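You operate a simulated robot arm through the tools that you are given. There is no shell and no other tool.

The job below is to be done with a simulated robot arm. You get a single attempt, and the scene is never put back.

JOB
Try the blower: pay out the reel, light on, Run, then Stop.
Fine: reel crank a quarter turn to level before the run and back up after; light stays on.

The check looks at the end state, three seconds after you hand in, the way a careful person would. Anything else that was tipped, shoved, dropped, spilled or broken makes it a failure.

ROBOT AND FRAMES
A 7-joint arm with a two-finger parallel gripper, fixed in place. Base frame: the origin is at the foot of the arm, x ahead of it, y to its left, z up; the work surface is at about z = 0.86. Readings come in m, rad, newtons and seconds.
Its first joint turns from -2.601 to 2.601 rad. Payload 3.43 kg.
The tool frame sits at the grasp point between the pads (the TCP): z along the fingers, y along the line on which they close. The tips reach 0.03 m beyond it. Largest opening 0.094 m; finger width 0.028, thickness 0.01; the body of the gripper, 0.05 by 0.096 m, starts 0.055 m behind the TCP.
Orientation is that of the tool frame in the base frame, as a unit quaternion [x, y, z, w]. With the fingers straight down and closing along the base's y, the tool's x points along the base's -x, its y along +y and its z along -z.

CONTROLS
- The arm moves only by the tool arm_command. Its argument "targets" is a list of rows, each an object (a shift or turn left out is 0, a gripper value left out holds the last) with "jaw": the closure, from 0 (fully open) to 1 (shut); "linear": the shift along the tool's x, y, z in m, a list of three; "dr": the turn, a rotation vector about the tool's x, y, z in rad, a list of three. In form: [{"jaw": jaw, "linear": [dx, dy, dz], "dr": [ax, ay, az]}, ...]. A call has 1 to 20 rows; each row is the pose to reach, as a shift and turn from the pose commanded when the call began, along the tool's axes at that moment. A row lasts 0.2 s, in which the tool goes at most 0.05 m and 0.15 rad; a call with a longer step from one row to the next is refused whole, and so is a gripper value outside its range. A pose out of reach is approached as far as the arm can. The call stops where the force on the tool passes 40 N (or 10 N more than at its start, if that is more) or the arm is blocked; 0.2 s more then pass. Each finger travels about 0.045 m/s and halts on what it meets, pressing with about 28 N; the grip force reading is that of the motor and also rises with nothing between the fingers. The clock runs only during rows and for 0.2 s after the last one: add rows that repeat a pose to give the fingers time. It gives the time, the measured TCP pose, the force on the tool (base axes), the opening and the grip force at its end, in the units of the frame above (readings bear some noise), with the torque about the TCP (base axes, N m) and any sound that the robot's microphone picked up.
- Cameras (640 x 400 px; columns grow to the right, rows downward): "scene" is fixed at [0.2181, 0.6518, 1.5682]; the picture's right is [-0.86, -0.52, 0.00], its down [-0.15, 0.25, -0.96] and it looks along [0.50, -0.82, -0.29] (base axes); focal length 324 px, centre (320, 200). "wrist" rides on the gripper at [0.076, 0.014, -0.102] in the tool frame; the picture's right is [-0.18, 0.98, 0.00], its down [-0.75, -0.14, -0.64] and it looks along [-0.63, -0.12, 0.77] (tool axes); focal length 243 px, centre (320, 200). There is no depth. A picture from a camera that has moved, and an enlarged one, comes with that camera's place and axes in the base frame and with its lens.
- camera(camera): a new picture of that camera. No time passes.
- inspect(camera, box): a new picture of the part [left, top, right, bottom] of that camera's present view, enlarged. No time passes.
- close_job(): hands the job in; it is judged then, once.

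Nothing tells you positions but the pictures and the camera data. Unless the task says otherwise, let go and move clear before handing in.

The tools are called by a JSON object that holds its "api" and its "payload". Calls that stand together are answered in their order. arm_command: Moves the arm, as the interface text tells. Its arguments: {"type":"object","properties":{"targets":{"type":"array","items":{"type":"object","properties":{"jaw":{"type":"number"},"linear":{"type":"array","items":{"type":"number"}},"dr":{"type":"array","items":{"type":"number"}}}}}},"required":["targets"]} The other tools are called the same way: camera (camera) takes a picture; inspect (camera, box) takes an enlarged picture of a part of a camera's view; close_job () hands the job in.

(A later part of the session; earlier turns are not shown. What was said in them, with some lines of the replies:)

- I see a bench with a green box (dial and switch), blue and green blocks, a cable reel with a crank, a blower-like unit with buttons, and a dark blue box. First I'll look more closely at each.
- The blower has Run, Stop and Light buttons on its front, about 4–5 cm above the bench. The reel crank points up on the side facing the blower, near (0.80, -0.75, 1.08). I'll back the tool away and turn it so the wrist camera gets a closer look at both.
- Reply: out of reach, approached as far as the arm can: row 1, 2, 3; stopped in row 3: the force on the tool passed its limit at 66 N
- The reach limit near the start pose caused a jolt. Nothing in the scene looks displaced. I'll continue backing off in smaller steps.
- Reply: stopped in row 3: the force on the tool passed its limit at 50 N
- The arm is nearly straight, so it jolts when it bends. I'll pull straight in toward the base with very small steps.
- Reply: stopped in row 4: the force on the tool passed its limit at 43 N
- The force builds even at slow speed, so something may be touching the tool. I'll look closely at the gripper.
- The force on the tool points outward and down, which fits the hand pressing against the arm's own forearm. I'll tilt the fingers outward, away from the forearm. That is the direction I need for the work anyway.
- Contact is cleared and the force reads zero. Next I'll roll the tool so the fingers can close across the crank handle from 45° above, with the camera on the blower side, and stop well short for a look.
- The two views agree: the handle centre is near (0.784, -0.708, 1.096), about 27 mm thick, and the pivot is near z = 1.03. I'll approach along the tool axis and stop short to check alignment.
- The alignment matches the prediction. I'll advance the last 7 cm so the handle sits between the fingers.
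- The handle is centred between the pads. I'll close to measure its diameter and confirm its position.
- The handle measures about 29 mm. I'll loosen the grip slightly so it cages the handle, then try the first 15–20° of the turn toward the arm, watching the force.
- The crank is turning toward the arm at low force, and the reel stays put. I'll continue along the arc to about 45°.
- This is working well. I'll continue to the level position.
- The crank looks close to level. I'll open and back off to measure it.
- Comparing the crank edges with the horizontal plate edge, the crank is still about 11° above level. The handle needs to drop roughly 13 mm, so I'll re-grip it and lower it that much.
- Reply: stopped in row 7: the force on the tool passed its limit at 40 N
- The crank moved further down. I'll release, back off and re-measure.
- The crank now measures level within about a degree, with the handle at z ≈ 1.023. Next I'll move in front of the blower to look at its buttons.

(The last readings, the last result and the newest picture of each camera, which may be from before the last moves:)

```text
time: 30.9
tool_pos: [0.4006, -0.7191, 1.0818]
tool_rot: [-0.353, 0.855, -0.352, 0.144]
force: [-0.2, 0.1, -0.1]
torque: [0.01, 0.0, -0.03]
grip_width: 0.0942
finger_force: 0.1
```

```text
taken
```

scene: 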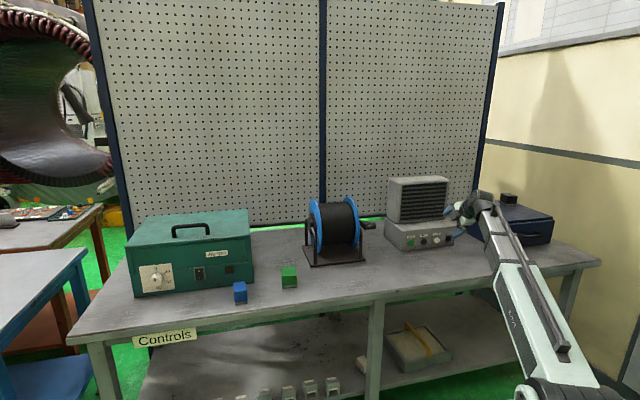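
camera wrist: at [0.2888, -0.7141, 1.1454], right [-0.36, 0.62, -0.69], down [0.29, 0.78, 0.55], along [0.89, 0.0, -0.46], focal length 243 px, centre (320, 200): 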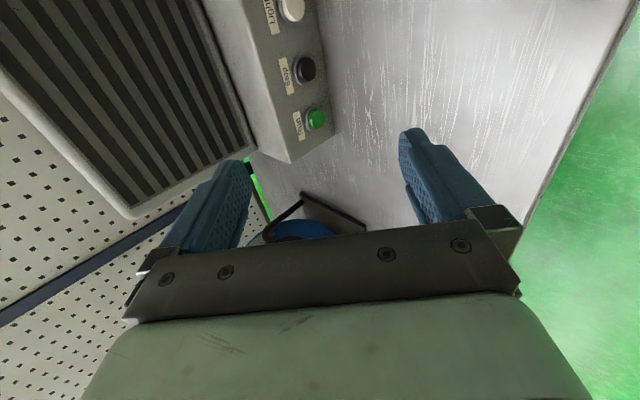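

{"api": "inspect", "payload": {"camera": "wrist", "box": [200, 0, 400, 170]}}

{"api": "inspect", "payload": {"camera": "scene", "box": [380, 200, 460, 260]}}

{"api": "inspect", "payload": {"camera": "scene", "box": [300, 185, 460, 275]}}

```text
2.35 times, centred on (300, 85) of wrist
camera zoom: at [0.2888, -0.7141, 1.1454], right [-0.36, 0.62, -0.69], down [0.29, 0.78, 0.55], along [0.89, 0.0, -0.46], focal length 571 px, centre (367, 471)
```

zoom: 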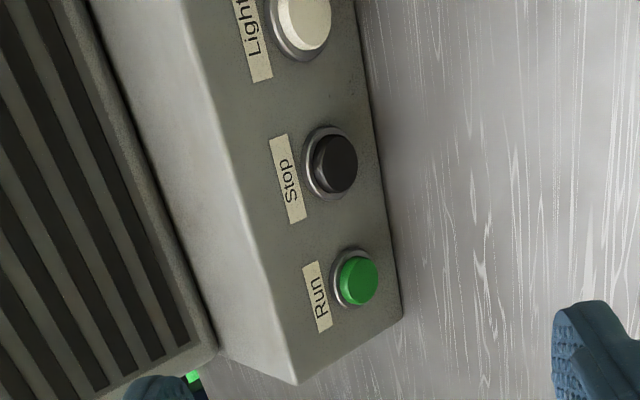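

```text
6.67 times, centred on (420, 230) of scene
camera zoom: at [0.2181, 0.6518, 1.5682], right [-0.86, -0.52, 0.0], down [-0.15, 0.25, -0.96], along [0.5, -0.82, -0.29], focal length 2158 px, centre (-347, 0)
```

zoom: 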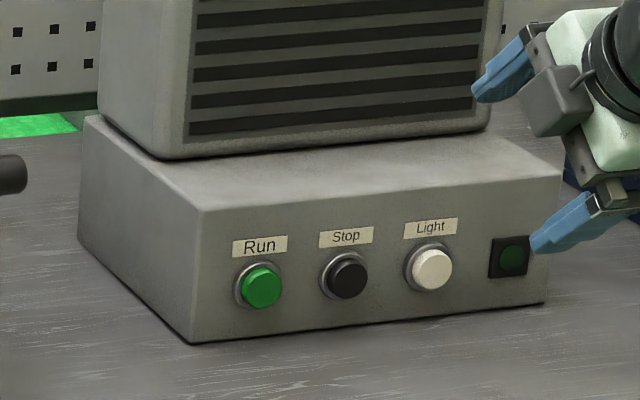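

```text
4.00 times, centred on (380, 230) of scene
camera zoom: at [0.2181, 0.6518, 1.5682], right [-0.86, -0.52, 0.0], down [-0.15, 0.25, -0.96], along [0.5, -0.82, -0.29], focal length 1295 px, centre (80, 80)
```

zoom: 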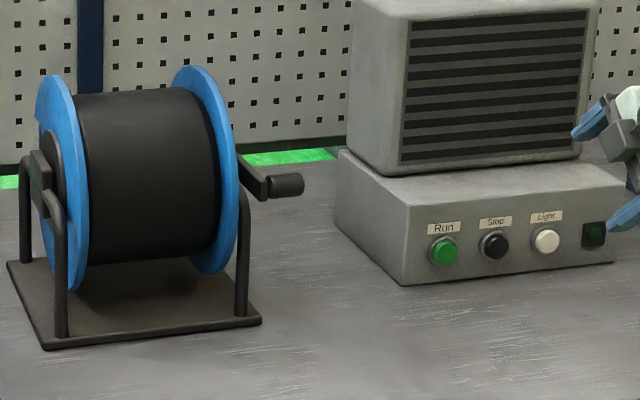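

From both cameras, the button faces are at about Run (0.586, -0.814, 0.911), Stop (0.536, -0.863, 0.911) and Light (0.486, -0.905, 0.912). I'll shut the fingers and move to a standoff 4 cm in front of Light.

{"api": "arm_command", "payload": {"targets": [{"jaw": 1.0, "linear": [0.01, 0.003, 0.02]}, {"jaw": 1.0, "linear": [0.02, 0.006, 0.045]}, {"jaw": 1.0, "linear": [0.03, 0.009, 0.07]}, {"jaw": 1.0, "linear": [0.04, 0.012, 0.095]}, {"jaw": 1.0, "linear": [0.05, 0.015, 0.12]}, {"jaw": 1.0, "linear": [0.059, 0.018, 0.145]}, {"jaw": 1.0, "linear": [0.066, 0.02, 0.168]}, {"jaw": 1.0, "linear": [0.0696, 0.0219, 0.185]}, {"jaw": 1.0, "linear": [0.0696, 0.0219, 0.1978]}, {"jaw": 1.0, "linear": [0.0696, 0.0219, 0.1978]}]}}

{"api": "camera", "payload": {"camera": "wrist"}}

{"api": "inspect", "payload": {"camera": "scene", "box": [380, 180, 500, 270]}}

```text
time: 33.1
tool_pos: [0.4399, -0.8581, 0.9247]
tool_rot: [-0.352, 0.855, -0.353, 0.145]
force: [0.4, 0.1, -0.3]
torque: [-0.03, 0.02, 0.02]
grip_width: 0.0
finger_force: 27.6
```

```text
taken
camera wrist: at [0.3275, -0.8535, 0.988], right [-0.36, 0.62, -0.69], down [0.29, 0.78, 0.55], along [0.89, 0.0, -0.46], focal length 243 px, centre (320, 200)
```

wrist: 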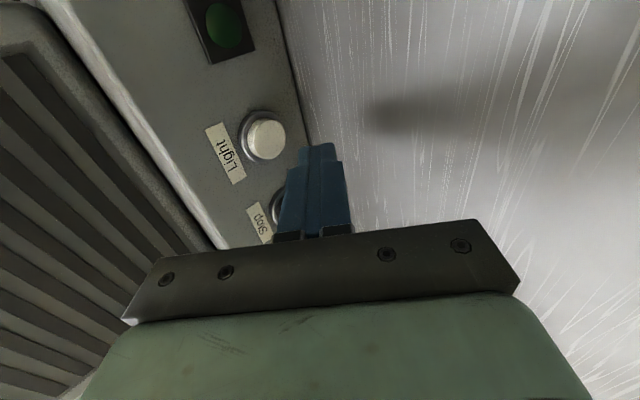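

```text
4.44 times, centred on (440, 225) of scene
camera zoom: at [0.2181, 0.6518, 1.5682], right [-0.86, -0.52, 0.0], down [-0.15, 0.25, -0.96], along [0.5, -0.82, -0.29], focal length 1439 px, centre (-213, 89)
```

zoom: 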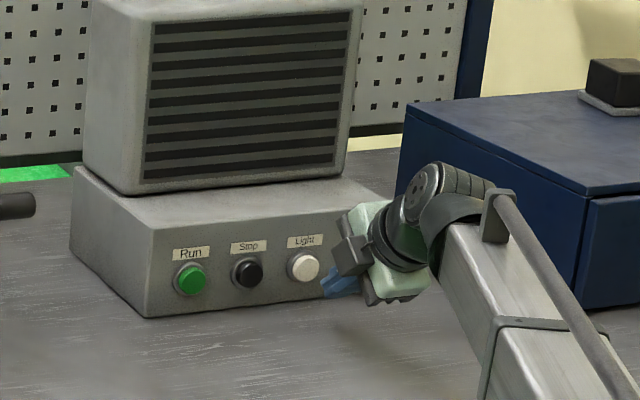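

I'll correct the aim a few millimetres using the close view and advance to about 5 mm before contact.

{"api": "arm_command", "payload": {"targets": [{"linear": [0.0044, 0.0033, 0.0033]}, {"linear": [0.0045, -0.004, 0.0106]}, {"linear": [0.0046, -0.012, 0.0184]}, {"linear": [0.0047, -0.02, 0.0264]}, {"linear": [0.0047, -0.0265, 0.0329]}, {"linear": [0.0047, -0.0265, 0.0329]}]}}

{"api": "inspect", "payload": {"camera": "wrist", "box": [180, 60, 420, 240]}}

{"api": "inspect", "payload": {"camera": "scene", "box": [400, 200, 480, 260]}}

```text
time: 34.5
tool_pos: [0.4632, -0.8899, 0.92]
tool_rot: [-0.352, 0.855, -0.353, 0.145]
force: [0.3, 0.1, -1.8]
torque: [0.04, 0.02, -0.02]
grip_width: 0.0
finger_force: 27.8
```

```text
2.22 times, centred on (300, 150) of wrist
camera zoom: at [0.3533, -0.8857, 0.9841], right [-0.36, 0.62, -0.69], down [0.29, 0.78, 0.55], along [0.89, 0.0, -0.46], focal length 539 px, centre (364, 311)
```

zoom: 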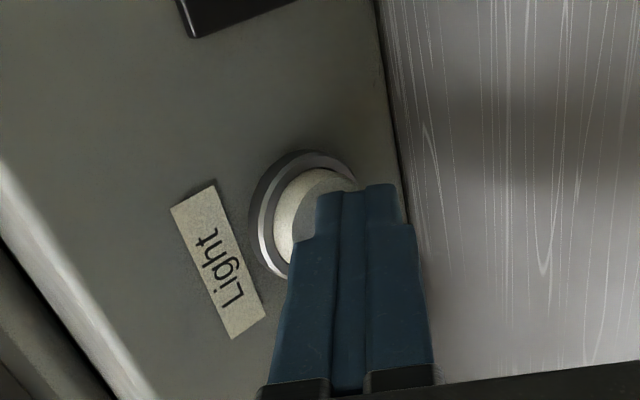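

```text
6.67 times, centred on (440, 230) of scene
camera zoom: at [0.2181, 0.6518, 1.5682], right [-0.86, -0.52, 0.0], down [-0.15, 0.25, -0.96], along [0.5, -0.82, -0.29], focal length 2158 px, centre (-480, 0)
```

zoom: 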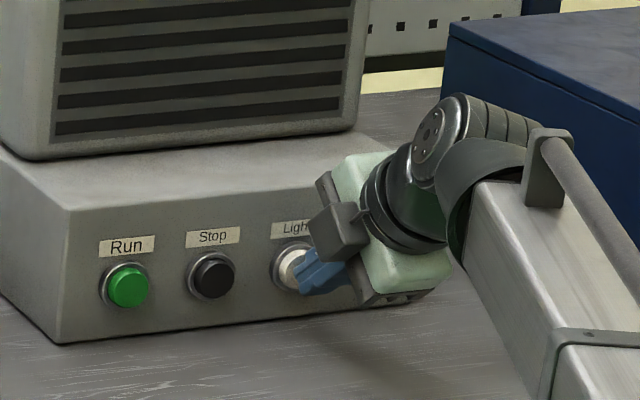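

The tip is in front of the Light button. I'll press in slowly along the face normal.

{"api": "arm_command", "payload": {"targets": [{"linear": [0, -0.0014, 0.0014]}, {"linear": [0, -0.0028, 0.0028]}, {"linear": [0, -0.0042, 0.0042]}, {"linear": [0, -0.0053, 0.0053]}, {"linear": [0, -0.0064, 0.0063]}, {"linear": [0, -0.0071, 0.007]}]}}

{"api": "inspect", "payload": {"camera": "wrist", "box": [180, 60, 420, 240]}}

```text
time: 35.9
tool_pos: [0.4702, -0.8951, 0.9217]
tool_rot: [-0.352, 0.855, -0.352, 0.144]
force: [-16.0, 17.4, -4.6]
torque: [0.29, 0.33, 0.13]
grip_width: 0.0001
finger_force: 27.6
heard: click
```

```text
2.22 times, centred on (300, 150) of wrist
camera zoom: at [0.3592, -0.8913, 0.9846], right [-0.36, 0.62, -0.69], down [0.29, 0.78, 0.55], along [0.89, 0.0, -0.46], focal length 539 px, centre (364, 311)
```

zoom: 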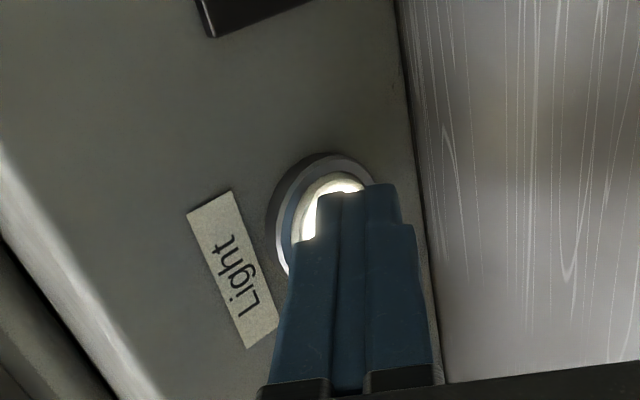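

The button clicked and lit up. I'll retract and confirm it stays lit.

{"api": "arm_command", "payload": {"targets": [{"linear": [0, 0.005, -0.005]}, {"linear": [0, 0.015, -0.015]}, {"linear": [0, 0.025, -0.025]}, {"linear": [0, 0.0355, -0.0352]}, {"linear": [0, 0.0355, -0.0352]}]}}

{"api": "camera", "payload": {"camera": "wrist"}}

{"api": "inspect", "payload": {"camera": "scene", "box": [300, 185, 480, 285]}}

```text
time: 37.1
tool_pos: [0.4357, -0.861, 0.9207]
tool_rot: [-0.352, 0.854, -0.354, 0.144]
force: [0.0, 0.5, 0.2]
torque: [0.01, 0.0, 0.0]
grip_width: 0.0
finger_force: 28.2
```

```text
taken
camera wrist: at [0.3254, -0.8573, 0.9843], right [-0.36, 0.62, -0.69], down [0.29, 0.78, 0.55], along [0.89, 0.0, -0.46], focal length 243 px, centre (320, 200)
```

wrist: 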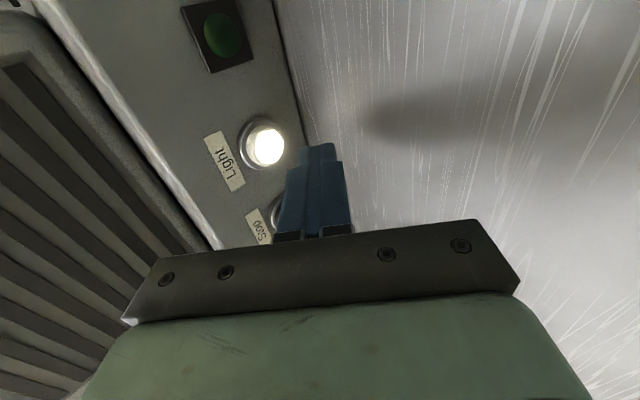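

```text
3.56 times, centred on (390, 235) of scene
camera zoom: at [0.2181, 0.6518, 1.5682], right [-0.86, -0.52, 0.0], down [-0.15, 0.25, -0.96], along [0.5, -0.82, -0.29], focal length 1151 px, centre (71, 76)
```

zoom: 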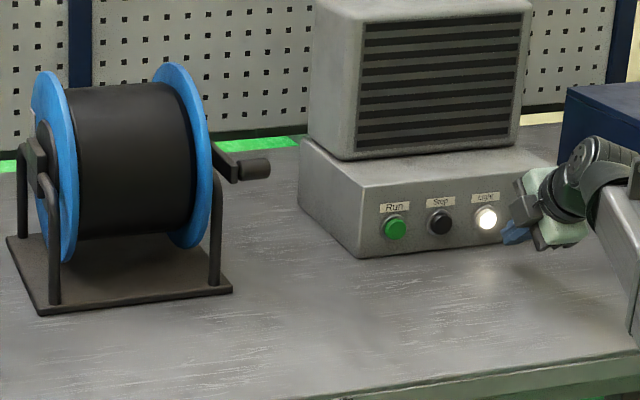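

The Light stays on and the crank is still level. Next I'll slide sideways, at standoff distance, to in front of Run.

{"api": "arm_command", "payload": {"targets": [{"linear": [-0.015, 0, 0]}, {"linear": [-0.04, 0, 0]}, {"linear": [-0.065, 0, 0]}, {"linear": [-0.09, 0, 0]}, {"linear": [-0.115, 0, 0]}, {"linear": [-0.13, 0, 0]}, {"linear": [-0.1386, 0, 0]}, {"linear": [-0.1386, 0, 0]}]}}

{"api": "camera", "payload": {"camera": "wrist"}}

{"api": "inspect", "payload": {"camera": "scene", "box": [380, 200, 460, 260]}}

```text
time: 38.9
tool_pos: [0.5344, -0.7636, 0.9213]
tool_rot: [-0.352, 0.855, -0.353, 0.144]
force: [-0.4, -0.4, -0.2]
torque: [-0.01, -0.02, 0.0]
grip_width: 0.0
finger_force: 28.2
```

```text
taken
camera wrist: at [0.4226, -0.7588, 0.9839], right [-0.36, 0.62, -0.69], down [0.29, 0.78, 0.55], along [0.89, 0.0, -0.46], focal length 243 px, centre (320, 200)
```

wrist: 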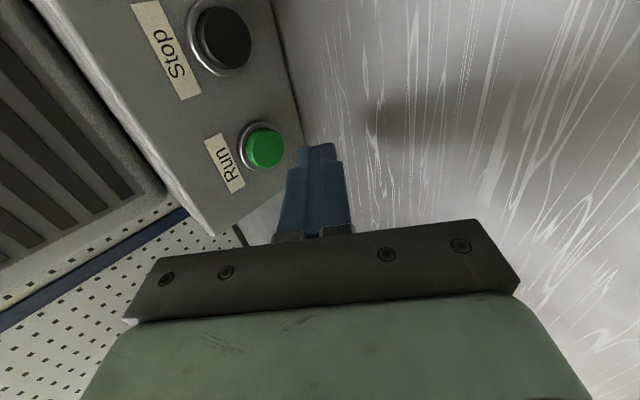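

```text
6.67 times, centred on (420, 230) of scene
camera zoom: at [0.2181, 0.6518, 1.5682], right [-0.86, -0.52, 0.0], down [-0.15, 0.25, -0.96], along [0.5, -0.82, -0.29], focal length 2158 px, centre (-347, 0)
```

zoom: 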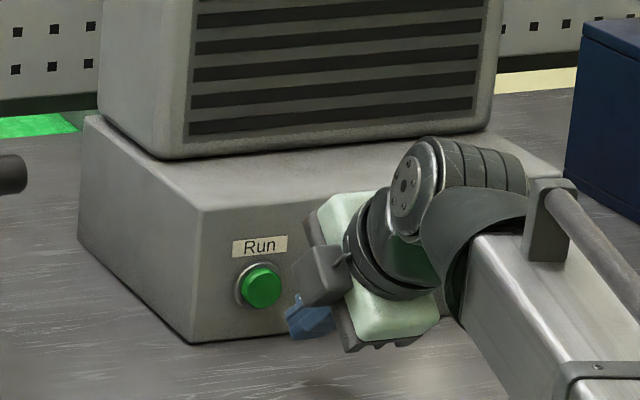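

Run sits in the view exactly where Light did from its standoff, so the same straight press applies. I'll press Run.

{"api": "arm_command", "payload": {"targets": [{"linear": [0, -0.01, 0.01]}, {"linear": [0, -0.02, 0.02]}, {"linear": [0, -0.027, 0.027]}, {"linear": [0, -0.029, 0.029]}, {"linear": [0, -0.031, 0.031]}, {"linear": [0, -0.033, 0.0327]}, {"linear": [0, -0.0345, 0.0342]}, {"linear": [0, -0.0355, 0.0352]}]}}

{"api": "inspect", "payload": {"camera": "wrist", "box": [180, 60, 420, 240]}}

```text
time: 40.7
tool_pos: [0.5692, -0.7976, 0.9209]
tool_rot: [-0.352, 0.855, -0.352, 0.144]
force: [-16.3, 16.1, -1.5]
torque: [0.29, 0.34, 0.11]
grip_width: 0.0002
finger_force: 28.1
heard: click
```

```text
2.22 times, centred on (300, 150) of wrist
camera zoom: at [0.4572, -0.7933, 0.9839], right [-0.36, 0.62, -0.69], down [0.29, 0.78, 0.55], along [0.89, 0.0, -0.46], focal length 539 px, centre (364, 311)
```

zoom: 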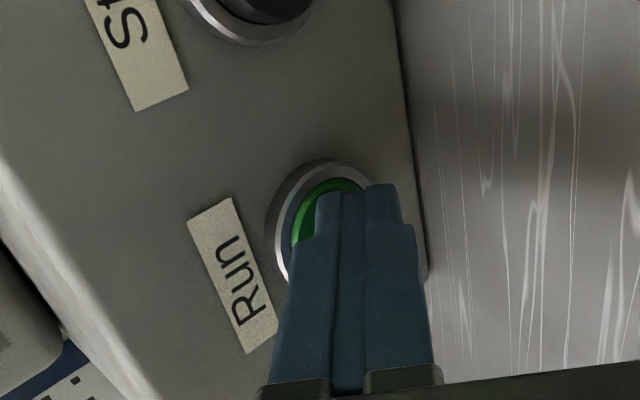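

Run clicked. I'll retract and check the indicator lamp to confirm the blower is running.

{"api": "arm_command", "payload": {"targets": [{"linear": [0, 0.005, -0.005]}, {"linear": [0, 0.015, -0.015]}, {"linear": [0, 0.025, -0.025]}, {"linear": [0, 0.0355, -0.0352]}, {"linear": [0, 0.0355, -0.0352]}]}}

{"api": "camera", "payload": {"camera": "wrist"}}

{"api": "camera", "payload": {"camera": "scene"}}

```text
time: 41.9
tool_pos: [0.5348, -0.7621, 0.9214]
tool_rot: [-0.353, 0.854, -0.353, 0.145]
force: [0.4, 0.1, -0.3]
torque: [0.01, -0.01, -0.03]
grip_width: 0.0
finger_force: 27.6
```

```text
taken
camera wrist: at [0.4227, -0.7583, 0.9844], right [-0.36, 0.62, -0.69], down [0.29, 0.78, 0.55], along [0.89, 0.0, -0.46], focal length 243 px, centre (320, 200)
```

wrist: 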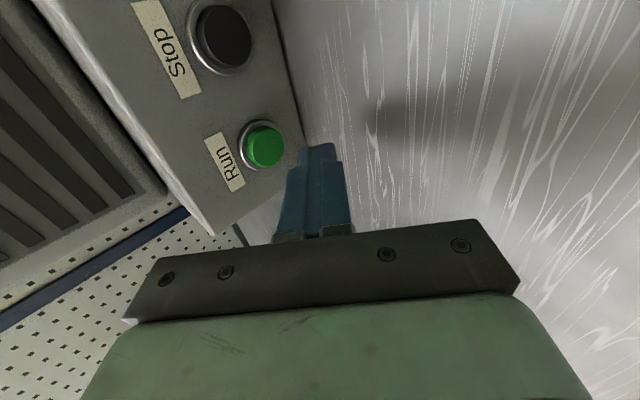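

```text
taken
```

scene: 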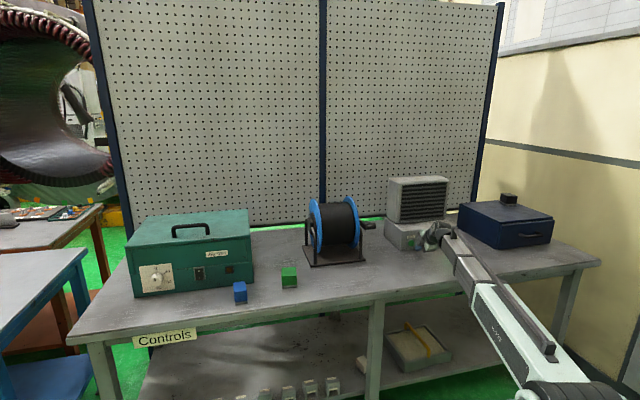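

I can't see the indicator lamp from here, so I'll slide back to the Light standoff for a look.

{"api": "arm_command", "payload": {"targets": [{"linear": [0.015, 0, 0]}, {"linear": [0.04, 0, 0]}, {"linear": [0.065, 0, 0]}, {"linear": [0.09, 0, 0]}, {"linear": [0.115, 0, 0]}, {"linear": [0.13, 0, 0]}, {"linear": [0.1386, 0, 0]}, {"linear": [0.1386, 0, 0]}]}}

{"api": "camera", "payload": {"camera": "wrist"}}

{"api": "inspect", "payload": {"camera": "scene", "box": [300, 170, 480, 285]}}

```text
time: 43.7
tool_pos: [0.4365, -0.86, 0.9201]
tool_rot: [-0.352, 0.855, -0.353, 0.144]
force: [0.0, 0.1, 0.9]
torque: [-0.04, 0.0, -0.01]
grip_width: 0.0
finger_force: 27.9
```

```text
taken
camera wrist: at [0.3244, -0.8557, 0.9831], right [-0.36, 0.62, -0.69], down [0.29, 0.78, 0.55], along [0.89, 0.0, -0.46], focal length 243 px, centre (320, 200)
```

wrist: 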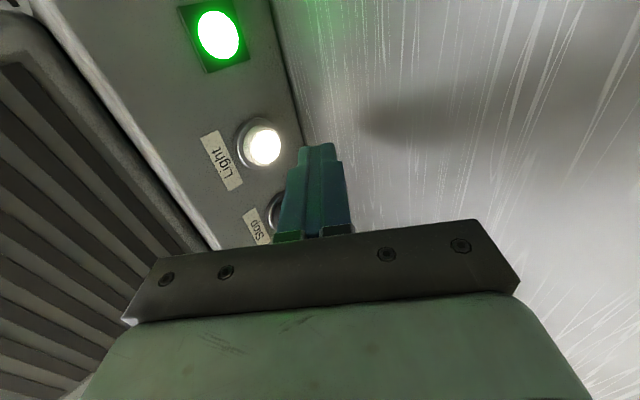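

```text
3.48 times, centred on (390, 228) of scene
camera zoom: at [0.2181, 0.6518, 1.5682], right [-0.86, -0.52, 0.0], down [-0.15, 0.25, -0.96], along [0.5, -0.82, -0.29], focal length 1126 px, centre (76, 104)
```

zoom: 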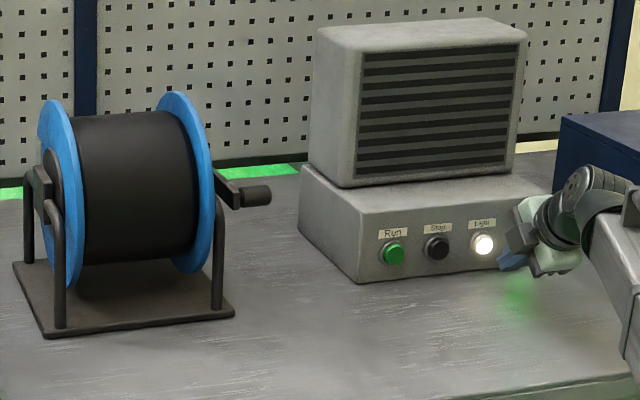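

The green lamp is lit, so the blower is running, and the light is on. I'll move to Stop, halfway back, and press it.

{"api": "arm_command", "payload": {"targets": [{"linear": [-0.015, 0, 0]}, {"linear": [-0.035, 0, 0]}, {"linear": [-0.055, 0, 0]}, {"linear": [-0.0693, 0, 0]}, {"linear": [-0.0693, 0, 0]}]}}

{"api": "camera", "payload": {"camera": "wrist"}}

```text
time: 44.9
tool_pos: [0.486, -0.812, 0.9206]
tool_rot: [-0.352, 0.855, -0.353, 0.144]
force: [0.1, 0.1, 0.3]
torque: [0.02, 0.0, -0.02]
grip_width: 0.0
finger_force: 27.9
```

```text
taken
camera wrist: at [0.3739, -0.8068, 0.9849], right [-0.36, 0.62, -0.69], down [0.29, 0.78, 0.55], along [0.89, 0.0, -0.46], focal length 243 px, centre (320, 200)
```

wrist: 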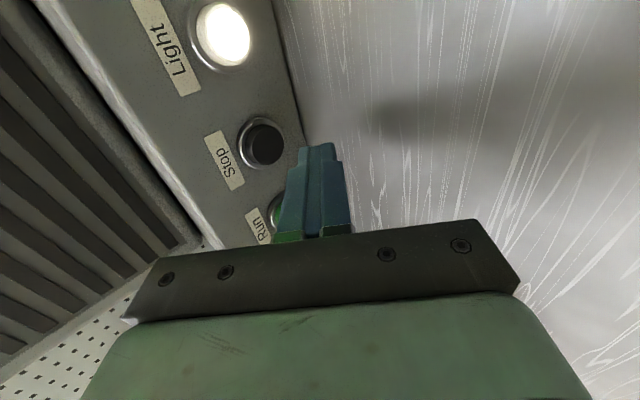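

Stop is at the same place in the view as the others were, so I'll press it with the same stroke.

{"api": "arm_command", "payload": {"targets": [{"linear": [0, -0.01, 0.01]}, {"linear": [0, -0.02, 0.02]}, {"linear": [0, -0.027, 0.027]}, {"linear": [0, -0.029, 0.029]}, {"linear": [0, -0.031, 0.031]}, {"linear": [0, -0.033, 0.0327]}, {"linear": [0, -0.0345, 0.0342]}, {"linear": [0, -0.0355, 0.0352]}]}}

```text
time: 46.7
tool_pos: [0.5189, -0.8459, 0.9222]
tool_rot: [-0.353, 0.855, -0.352, 0.144]
force: [-15.0, 14.8, -0.5]
torque: [0.24, 0.23, 0.04]
grip_width: 0.0001
finger_force: 28.0
heard: click
```

Stop clicked. I'll retract and slide over to check that the lamp is out.

{"api": "arm_command", "payload": {"targets": [{"linear": [0, 0.005, -0.005]}, {"linear": [0, 0.015, -0.015]}, {"linear": [0, 0.025, -0.025]}, {"linear": [0, 0.0355, -0.0352]}, {"linear": [0, 0.0355, -0.0352]}, {"linear": [0.015, 0.0355, -0.0352]}, {"linear": [0.035, 0.0355, -0.0352]}, {"linear": [0.055, 0.0355, -0.0352]}, {"linear": [0.0693, 0.0355, -0.0352]}, {"linear": [0.0693, 0.0355, -0.0352]}]}}

{"api": "camera", "payload": {"camera": "wrist"}}

{"api": "inspect", "payload": {"camera": "scene", "box": [300, 170, 480, 285]}}

```text
time: 48.9
tool_pos: [0.437, -0.8612, 0.9208]
tool_rot: [-0.354, 0.855, -0.352, 0.144]
force: [0.2, -0.4, 0.6]
torque: [-0.02, -0.01, 0.0]
grip_width: 0.0
finger_force: 28.2
```

```text
taken
camera wrist: at [0.3256, -0.8563, 0.9835], right [-0.36, 0.62, -0.69], down [0.29, 0.78, 0.55], along [0.89, 0.0, -0.46], focal length 243 px, centre (320, 200)
```

wrist: 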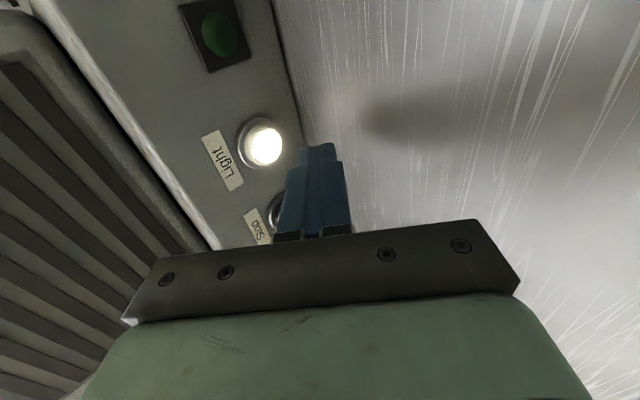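

```text
3.48 times, centred on (390, 228) of scene
camera zoom: at [0.2181, 0.6518, 1.5682], right [-0.86, -0.52, 0.0], down [-0.15, 0.25, -0.96], along [0.5, -0.82, -0.29], focal length 1126 px, centre (76, 104)
```

zoom: 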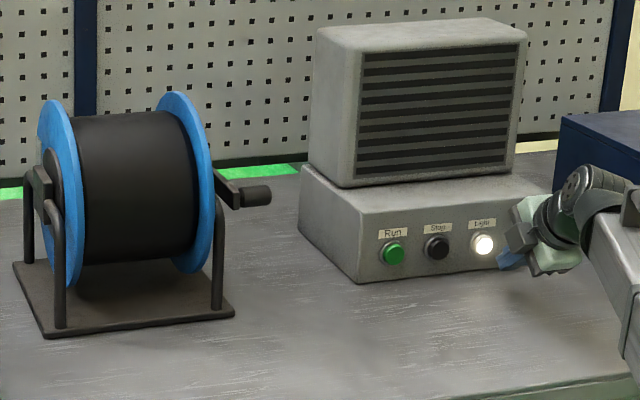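

The lamp is out and the light is still on. Now I'll return along the same path to the reel standoff, opening the fingers on the way.

{"api": "arm_command", "payload": {"targets": [{"linear": [-0.008, -0.0025, -0.022]}, {"linear": [-0.02, -0.006, -0.053]}, {"linear": [-0.031, -0.01, -0.085]}, {"linear": [-0.042, -0.0135, -0.117]}, {"linear": [-0.054, -0.017, -0.148]}, {"linear": [-0.065, -0.0205, -0.18]}, {"linear": [-0.0743, -0.0236, -0.2035]}, {"linear": [-0.095, -0.031, -0.1985], "jaw": 0.0}, {"linear": [-0.125, -0.041, -0.1915], "jaw": 0.0}, {"linear": [-0.155, -0.051, -0.1845], "jaw": 0.0}, {"linear": [-0.185, -0.061, -0.1775], "jaw": 0.0}, {"linear": [-0.215, -0.071, -0.1705], "jaw": 0.0}, {"linear": [-0.245, -0.081, -0.1635], "jaw": 0.0}, {"linear": [-0.275, -0.091, -0.1565], "jaw": 0.0}, {"linear": [-0.305, -0.101, -0.1495], "jaw": 0.0}, {"linear": [-0.33, -0.109, -0.144], "jaw": 0.0}, {"linear": [-0.35, -0.116, -0.139], "jaw": 0.0}, {"linear": [-0.35, -0.116, -0.139], "jaw": 0.0}]}}

{"api": "inspect", "payload": {"camera": "wrist", "box": [250, 50, 570, 250]}}

{"api": "inspect", "payload": {"camera": "wrist", "box": [250, 60, 410, 160]}}

```text
time: 52.7
tool_pos: [0.6745, -0.6029, 1.1011]
tool_rot: [-0.353, 0.854, -0.353, 0.145]
force: [-0.3, 0.4, 0.3]
torque: [0.0, -0.01, 0.01]
grip_width: 0.0941
finger_force: 0.1
```

```text
2.00 times, centred on (410, 150) of wrist
camera zoom: at [0.563, -0.5985, 1.1636], right [-0.36, 0.62, -0.69], down [0.29, 0.78, 0.55], along [0.89, 0.0, -0.46], focal length 485 px, centre (140, 300)
```

zoom: 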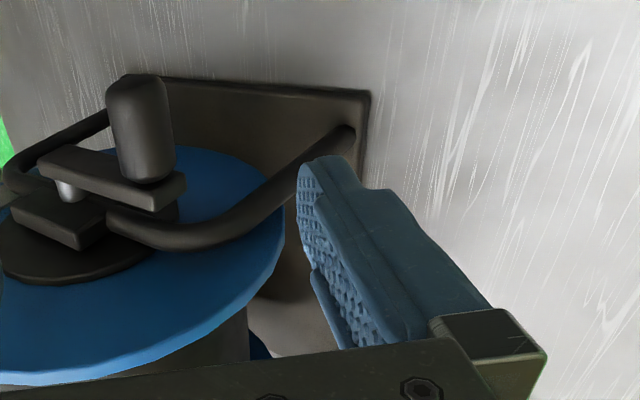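

```text
4.00 times, centred on (330, 110) of wrist
camera zoom: at [0.563, -0.5985, 1.1636], right [-0.36, 0.62, -0.69], down [0.29, 0.78, 0.55], along [0.89, 0.0, -0.46], focal length 970 px, centre (280, 560)
```

zoom: 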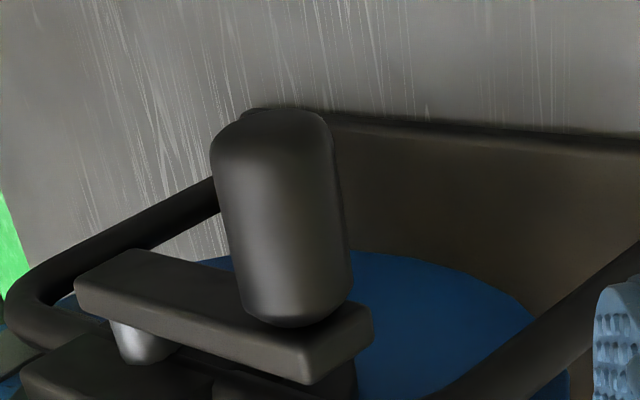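

The crank is still level. I'll re-approach, cage the handle lightly, and start turning it back up.

{"api": "arm_command", "payload": {"targets": [{"linear": [0, 0, 0.015]}, {"linear": [0, -0.0005, 0.04]}, {"linear": [0, -0.001, 0.065]}, {"linear": [0, -0.0014, 0.088]}, {"linear": [0, -0.0014, 0.103]}, {"linear": [0, -0.0014, 0.1113]}, {"linear": [0, -0.0014, 0.1113]}, {"linear": [0, -0.0014, 0.1113], "jaw": 0.655}, {"linear": [0, -0.0014, 0.1113], "jaw": 0.655}, {"linear": [0, -0.0014, 0.1113], "jaw": 0.655}, {"linear": [0, -0.0014, 0.1113], "jaw": 0.655}, {"linear": [0, -0.0014, 0.1113], "jaw": 0.655}]}}

{"api": "inspect", "payload": {"camera": "wrist", "box": [240, 80, 480, 230]}}

```text
time: 55.3
tool_pos: [0.7313, -0.6606, 1.0238]
tool_rot: [-0.352, 0.855, -0.353, 0.145]
force: [-2.2, 3.4, -2.0]
torque: [0.01, 0.04, 0.03]
grip_width: 0.0348
finger_force: 2.6
```

```text
2.67 times, centred on (360, 155) of wrist
camera zoom: at [0.619, -0.6563, 1.0868], right [-0.36, 0.62, -0.69], down [0.29, 0.78, 0.55], along [0.89, 0.0, -0.46], focal length 647 px, centre (213, 320)
```

zoom: 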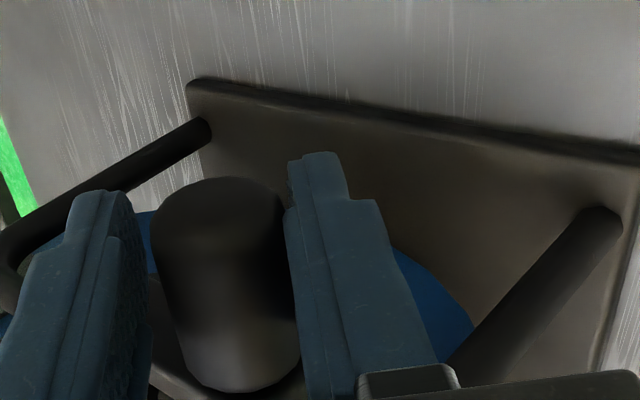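

The handle is resting on the finger that will push it up. I'll run the first half of the reverse arc.

{"api": "arm_command", "payload": {"targets": [{"linear": [0, -0.0035, -0.0032]}, {"linear": [0, -0.0072, -0.0063]}, {"linear": [0, -0.011, -0.009]}, {"linear": [0, -0.0151, -0.0116]}, {"linear": [0, -0.0193, -0.0138]}, {"linear": [0, -0.0236, -0.0158]}, {"linear": [0, -0.0281, -0.0174]}, {"linear": [0, -0.0326, -0.0188]}, {"linear": [0, -0.0373, -0.0199]}, {"linear": [0, -0.042, -0.0207]}, {"linear": [0, -0.0467, -0.0211]}, {"linear": [0, -0.0515, -0.0213]}, {"linear": [0, -0.0515, -0.0213]}]}}

{"api": "inspect", "payload": {"camera": "wrist", "box": [240, 80, 480, 230]}}

{"api": "inspect", "payload": {"camera": "scene", "box": [335, 185, 385, 275]}}

```text
time: 58.1
tool_pos: [0.7456, -0.6751, 1.0747]
tool_rot: [-0.353, 0.854, -0.353, 0.145]
force: [-3.1, 1.4, -1.7]
torque: [0.01, 0.04, -0.02]
grip_width: 0.0339
finger_force: 0.7
```

```text
2.67 times, centred on (360, 155) of wrist
camera zoom: at [0.6343, -0.6711, 1.138], right [-0.36, 0.62, -0.69], down [0.29, 0.78, 0.55], along [0.89, 0.0, -0.46], focal length 647 px, centre (213, 320)
```

zoom: 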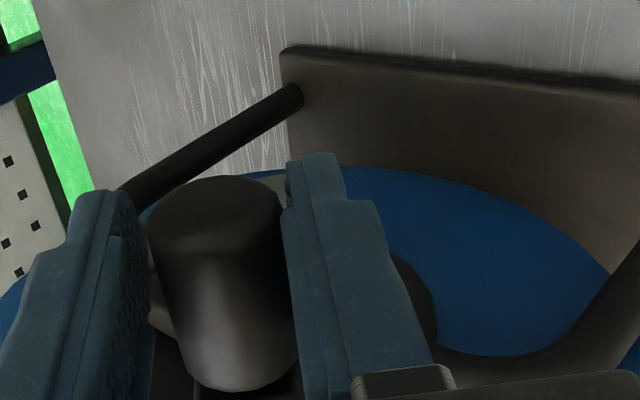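

```text
4.44 times, centred on (360, 230) of scene
camera zoom: at [0.2181, 0.6518, 1.5682], right [-0.86, -0.52, 0.0], down [-0.15, 0.25, -0.96], along [0.5, -0.82, -0.29], focal length 1439 px, centre (142, 67)
```

zoom: 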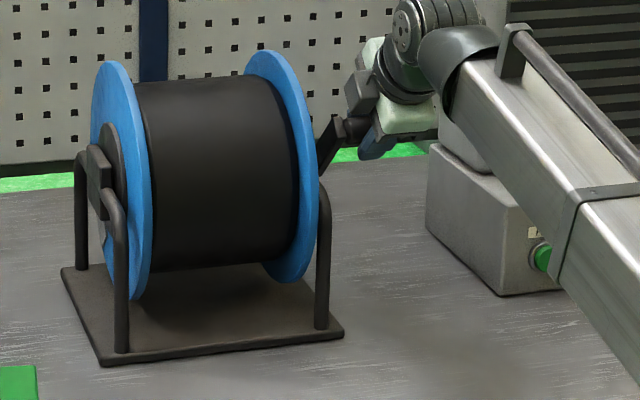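

{"api": "arm_command", "payload": {"targets": [{"linear": [0, -0.0047, 0.0002]}, {"linear": [0, -0.0095, 0.0006]}, {"linear": [0, -0.0142, 0.0014]}, {"linear": [0, -0.0188, 0.0025]}, {"linear": [0, -0.0234, 0.0039]}, {"linear": [0, -0.0279, 0.0055]}, {"linear": [0, -0.0322, 0.0075]}, {"linear": [0, -0.0364, 0.0098]}, {"linear": [0, -0.0404, 0.0123]}, {"linear": [0, -0.0443, 0.0151]}, {"linear": [0, -0.048, 0.0181]}, {"linear": [0, -0.0515, 0.0213]}, {"linear": [0, -0.0515, 0.0213]}]}}

{"api": "inspect", "payload": {"camera": "wrist", "box": [240, 80, 480, 230]}}

{"api": "inspect", "payload": {"camera": "scene", "box": [335, 185, 385, 275]}}

```text
time: 60.9
tool_pos: [0.7816, -0.7109, 1.0958]
tool_rot: [-0.352, 0.855, -0.352, 0.145]
force: [-0.5, 1.4, -1.2]
torque: [0.02, 0.02, -0.02]
grip_width: 0.0336
finger_force: 0.7
```

```text
2.67 times, centred on (360, 155) of wrist
camera zoom: at [0.6697, -0.707, 1.1585], right [-0.36, 0.62, -0.69], down [0.29, 0.78, 0.55], along [0.89, 0.0, -0.46], focal length 647 px, centre (213, 320)
```

zoom: 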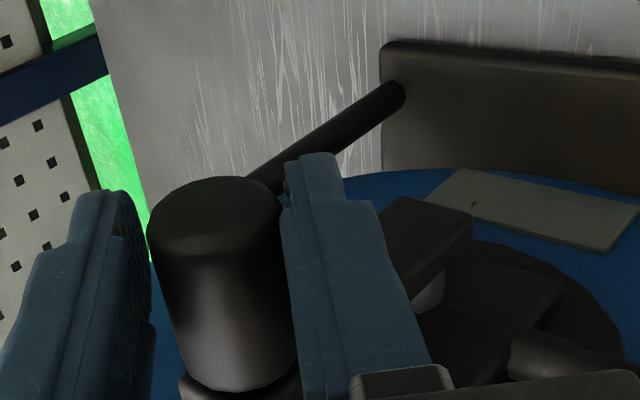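

```text
4.44 times, centred on (360, 230) of scene
camera zoom: at [0.2181, 0.6518, 1.5682], right [-0.86, -0.52, 0.0], down [-0.15, 0.25, -0.96], along [0.5, -0.82, -0.29], focal length 1439 px, centre (142, 67)
```

zoom: 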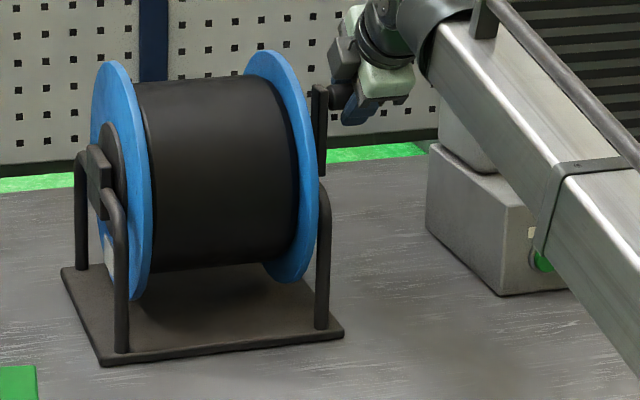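

The crank looks back where it started. I'll open, back off along the approach line, and compare it with the earlier pictures.

{"api": "arm_command", "payload": {"targets": [{"jaw": 0.4}, {"jaw": 0.2}, {"jaw": 0.0}, {"jaw": 0.0}, {"jaw": 0.0}, {"linear": [0, 0, -0.012]}, {"linear": [0, 0, -0.03]}, {"linear": [0, 0, -0.05]}, {"linear": [0.001, 0, -0.072]}, {"linear": [0.001, 0, -0.095]}, {"linear": [0.003, -0.003, -0.12]}, {"linear": [0.006, -0.007, -0.15]}, {"linear": [0.009, -0.011, -0.181]}, {"linear": [0.009, -0.011, -0.181]}]}}

{"api": "inspect", "payload": {"camera": "wrist", "box": [270, 50, 510, 200]}}

{"api": "inspect", "payload": {"camera": "scene", "box": [300, 185, 380, 275]}}

{"api": "camera", "payload": {"camera": "scene"}}

```text
time: 63.9
tool_pos: [0.6907, -0.6318, 1.2311]
tool_rot: [-0.352, 0.855, -0.353, 0.144]
force: [0.2, 0.2, 0.7]
torque: [0.0, 0.01, 0.03]
grip_width: 0.094
finger_force: 0.0
```

```text
2.67 times, centred on (390, 125) of wrist
camera zoom: at [0.5794, -0.6276, 1.2947], right [-0.36, 0.62, -0.69], down [0.29, 0.78, 0.55], along [0.89, 0.0, -0.46], focal length 647 px, centre (133, 400)
```

zoom: 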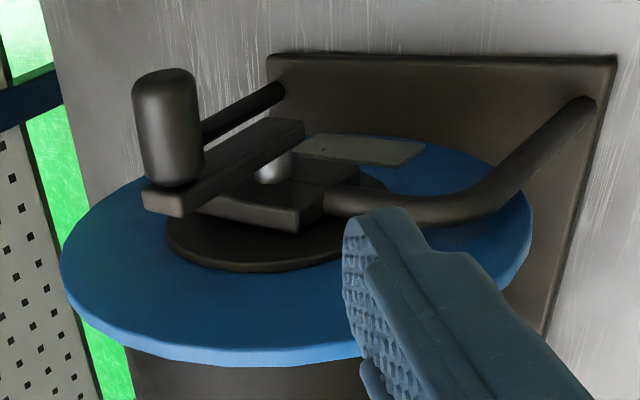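

```text
4.44 times, centred on (340, 230) of scene
camera zoom: at [0.2181, 0.6518, 1.5682], right [-0.86, -0.52, 0.0], down [-0.15, 0.25, -0.96], along [0.5, -0.82, -0.29], focal length 1439 px, centre (231, 67)
```

zoom: 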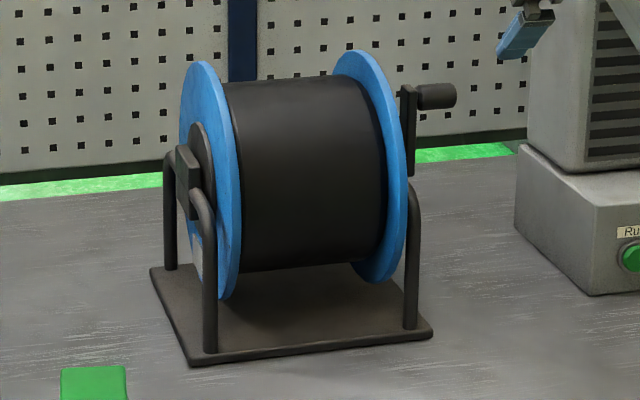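

```text
taken
```

scene: 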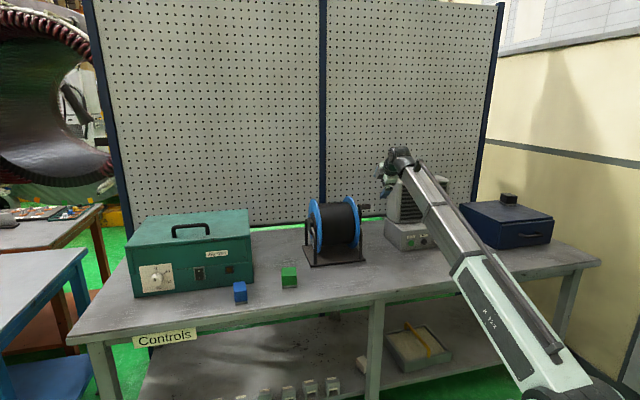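

The crank and reel match the first pictures almost exactly. One last check of the blower panel before handing in.

{"api": "inspect", "payload": {"camera": "scene", "box": [380, 200, 470, 260]}}

{"api": "arm_command", "payload": {"targets": [{"linear": [0.015, 0.01, -0.01]}, {"linear": [0.045, 0.017, -0.015]}, {"linear": [0.08, 0.027, -0.02]}, {"linear": [0.115, 0.037, -0.026]}, {"linear": [0.15, 0.047, -0.033]}, {"linear": [0.185, 0.057, -0.04]}, {"linear": [0.22, 0.07, -0.047]}, {"linear": [0.25, 0.08, -0.054]}, {"linear": [0.2757, 0.0923, -0.0644]}, {"linear": [0.2757, 0.0923, -0.0644]}]}}

{"api": "camera", "payload": {"camera": "scene"}}

{"api": "inspect", "payload": {"camera": "scene", "box": [300, 170, 480, 285]}}

```text
6.67 times, centred on (425, 230) of scene
camera zoom: at [0.2181, 0.6518, 1.5682], right [-0.86, -0.52, 0.0], down [-0.15, 0.25, -0.96], along [0.5, -0.82, -0.29], focal length 2158 px, centre (-380, 0)
```

zoom: 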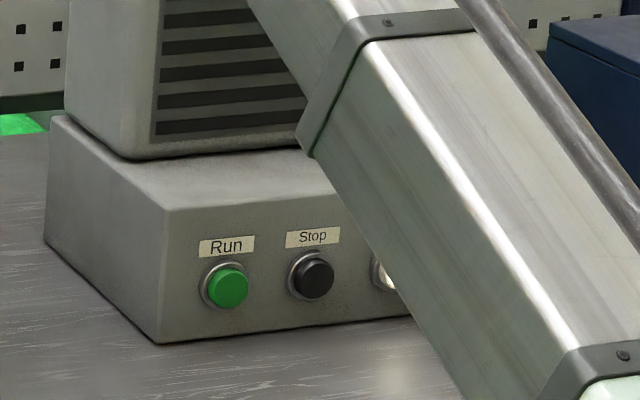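

```text
time: 66.1
tool_pos: [0.4179, -0.7476, 1.211]
tool_rot: [-0.352, 0.854, -0.354, 0.145]
force: [0.3, 1.0, -0.3]
torque: [0.03, 0.0, 0.02]
grip_width: 0.0941
finger_force: 0.1
```

```text
taken
```

scene: 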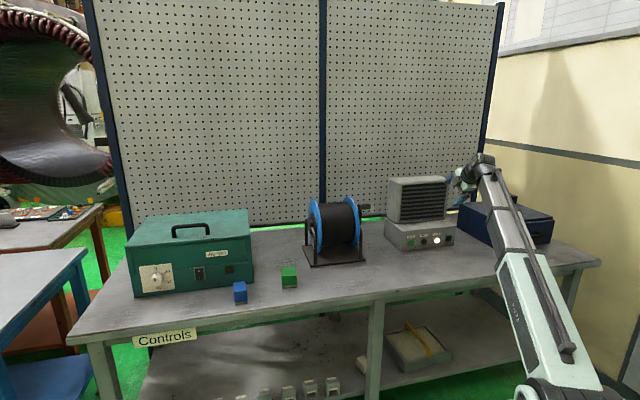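

```text
3.48 times, centred on (390, 228) of scene
camera zoom: at [0.2181, 0.6518, 1.5682], right [-0.86, -0.52, 0.0], down [-0.15, 0.25, -0.96], along [0.5, -0.82, -0.29], focal length 1126 px, centre (76, 104)
```

zoom: 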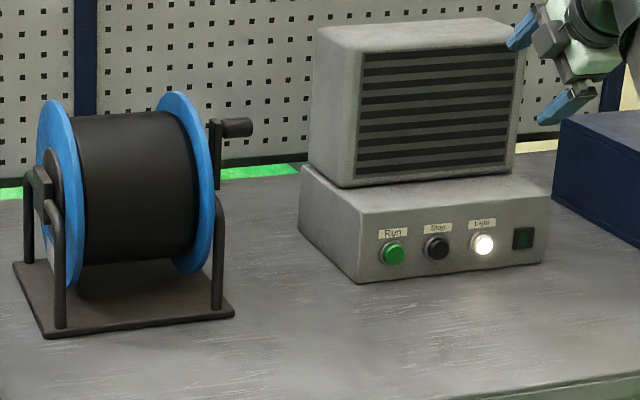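

The crank is up, the Light is on, the running lamp is out, and the rest of the bench looks untouched. The arm is clear, so I'm handing in.

{"api": "close_job", "payload": {}}

```text
The job is handed in.
```

The blower test is done and the job is handed in. I don't have the check's result.

- **Reel:** I turned the crank a quarter turn toward the arm. It measured level to within about a degree before the run. Afterwards I turned it back up, and it matches its starting position in the pictures.
- **Light:** it clicked on at the first press and was still lit when I handed in.
- **Run and Stop:** Run clicked and the green lamp came on. Stop clicked and the lamp went out.

Two things went less than smoothly:

- **At the start:** the hand pressed against the arm's own forearm and tripped the force limit three times, until I tilted the tool away.
- **Levelling the crank:** the final lowering tripped the force limit once more, at 40 N.

In the last pictures nothing else on the bench had moved, and the arm was clear with its fingers open.
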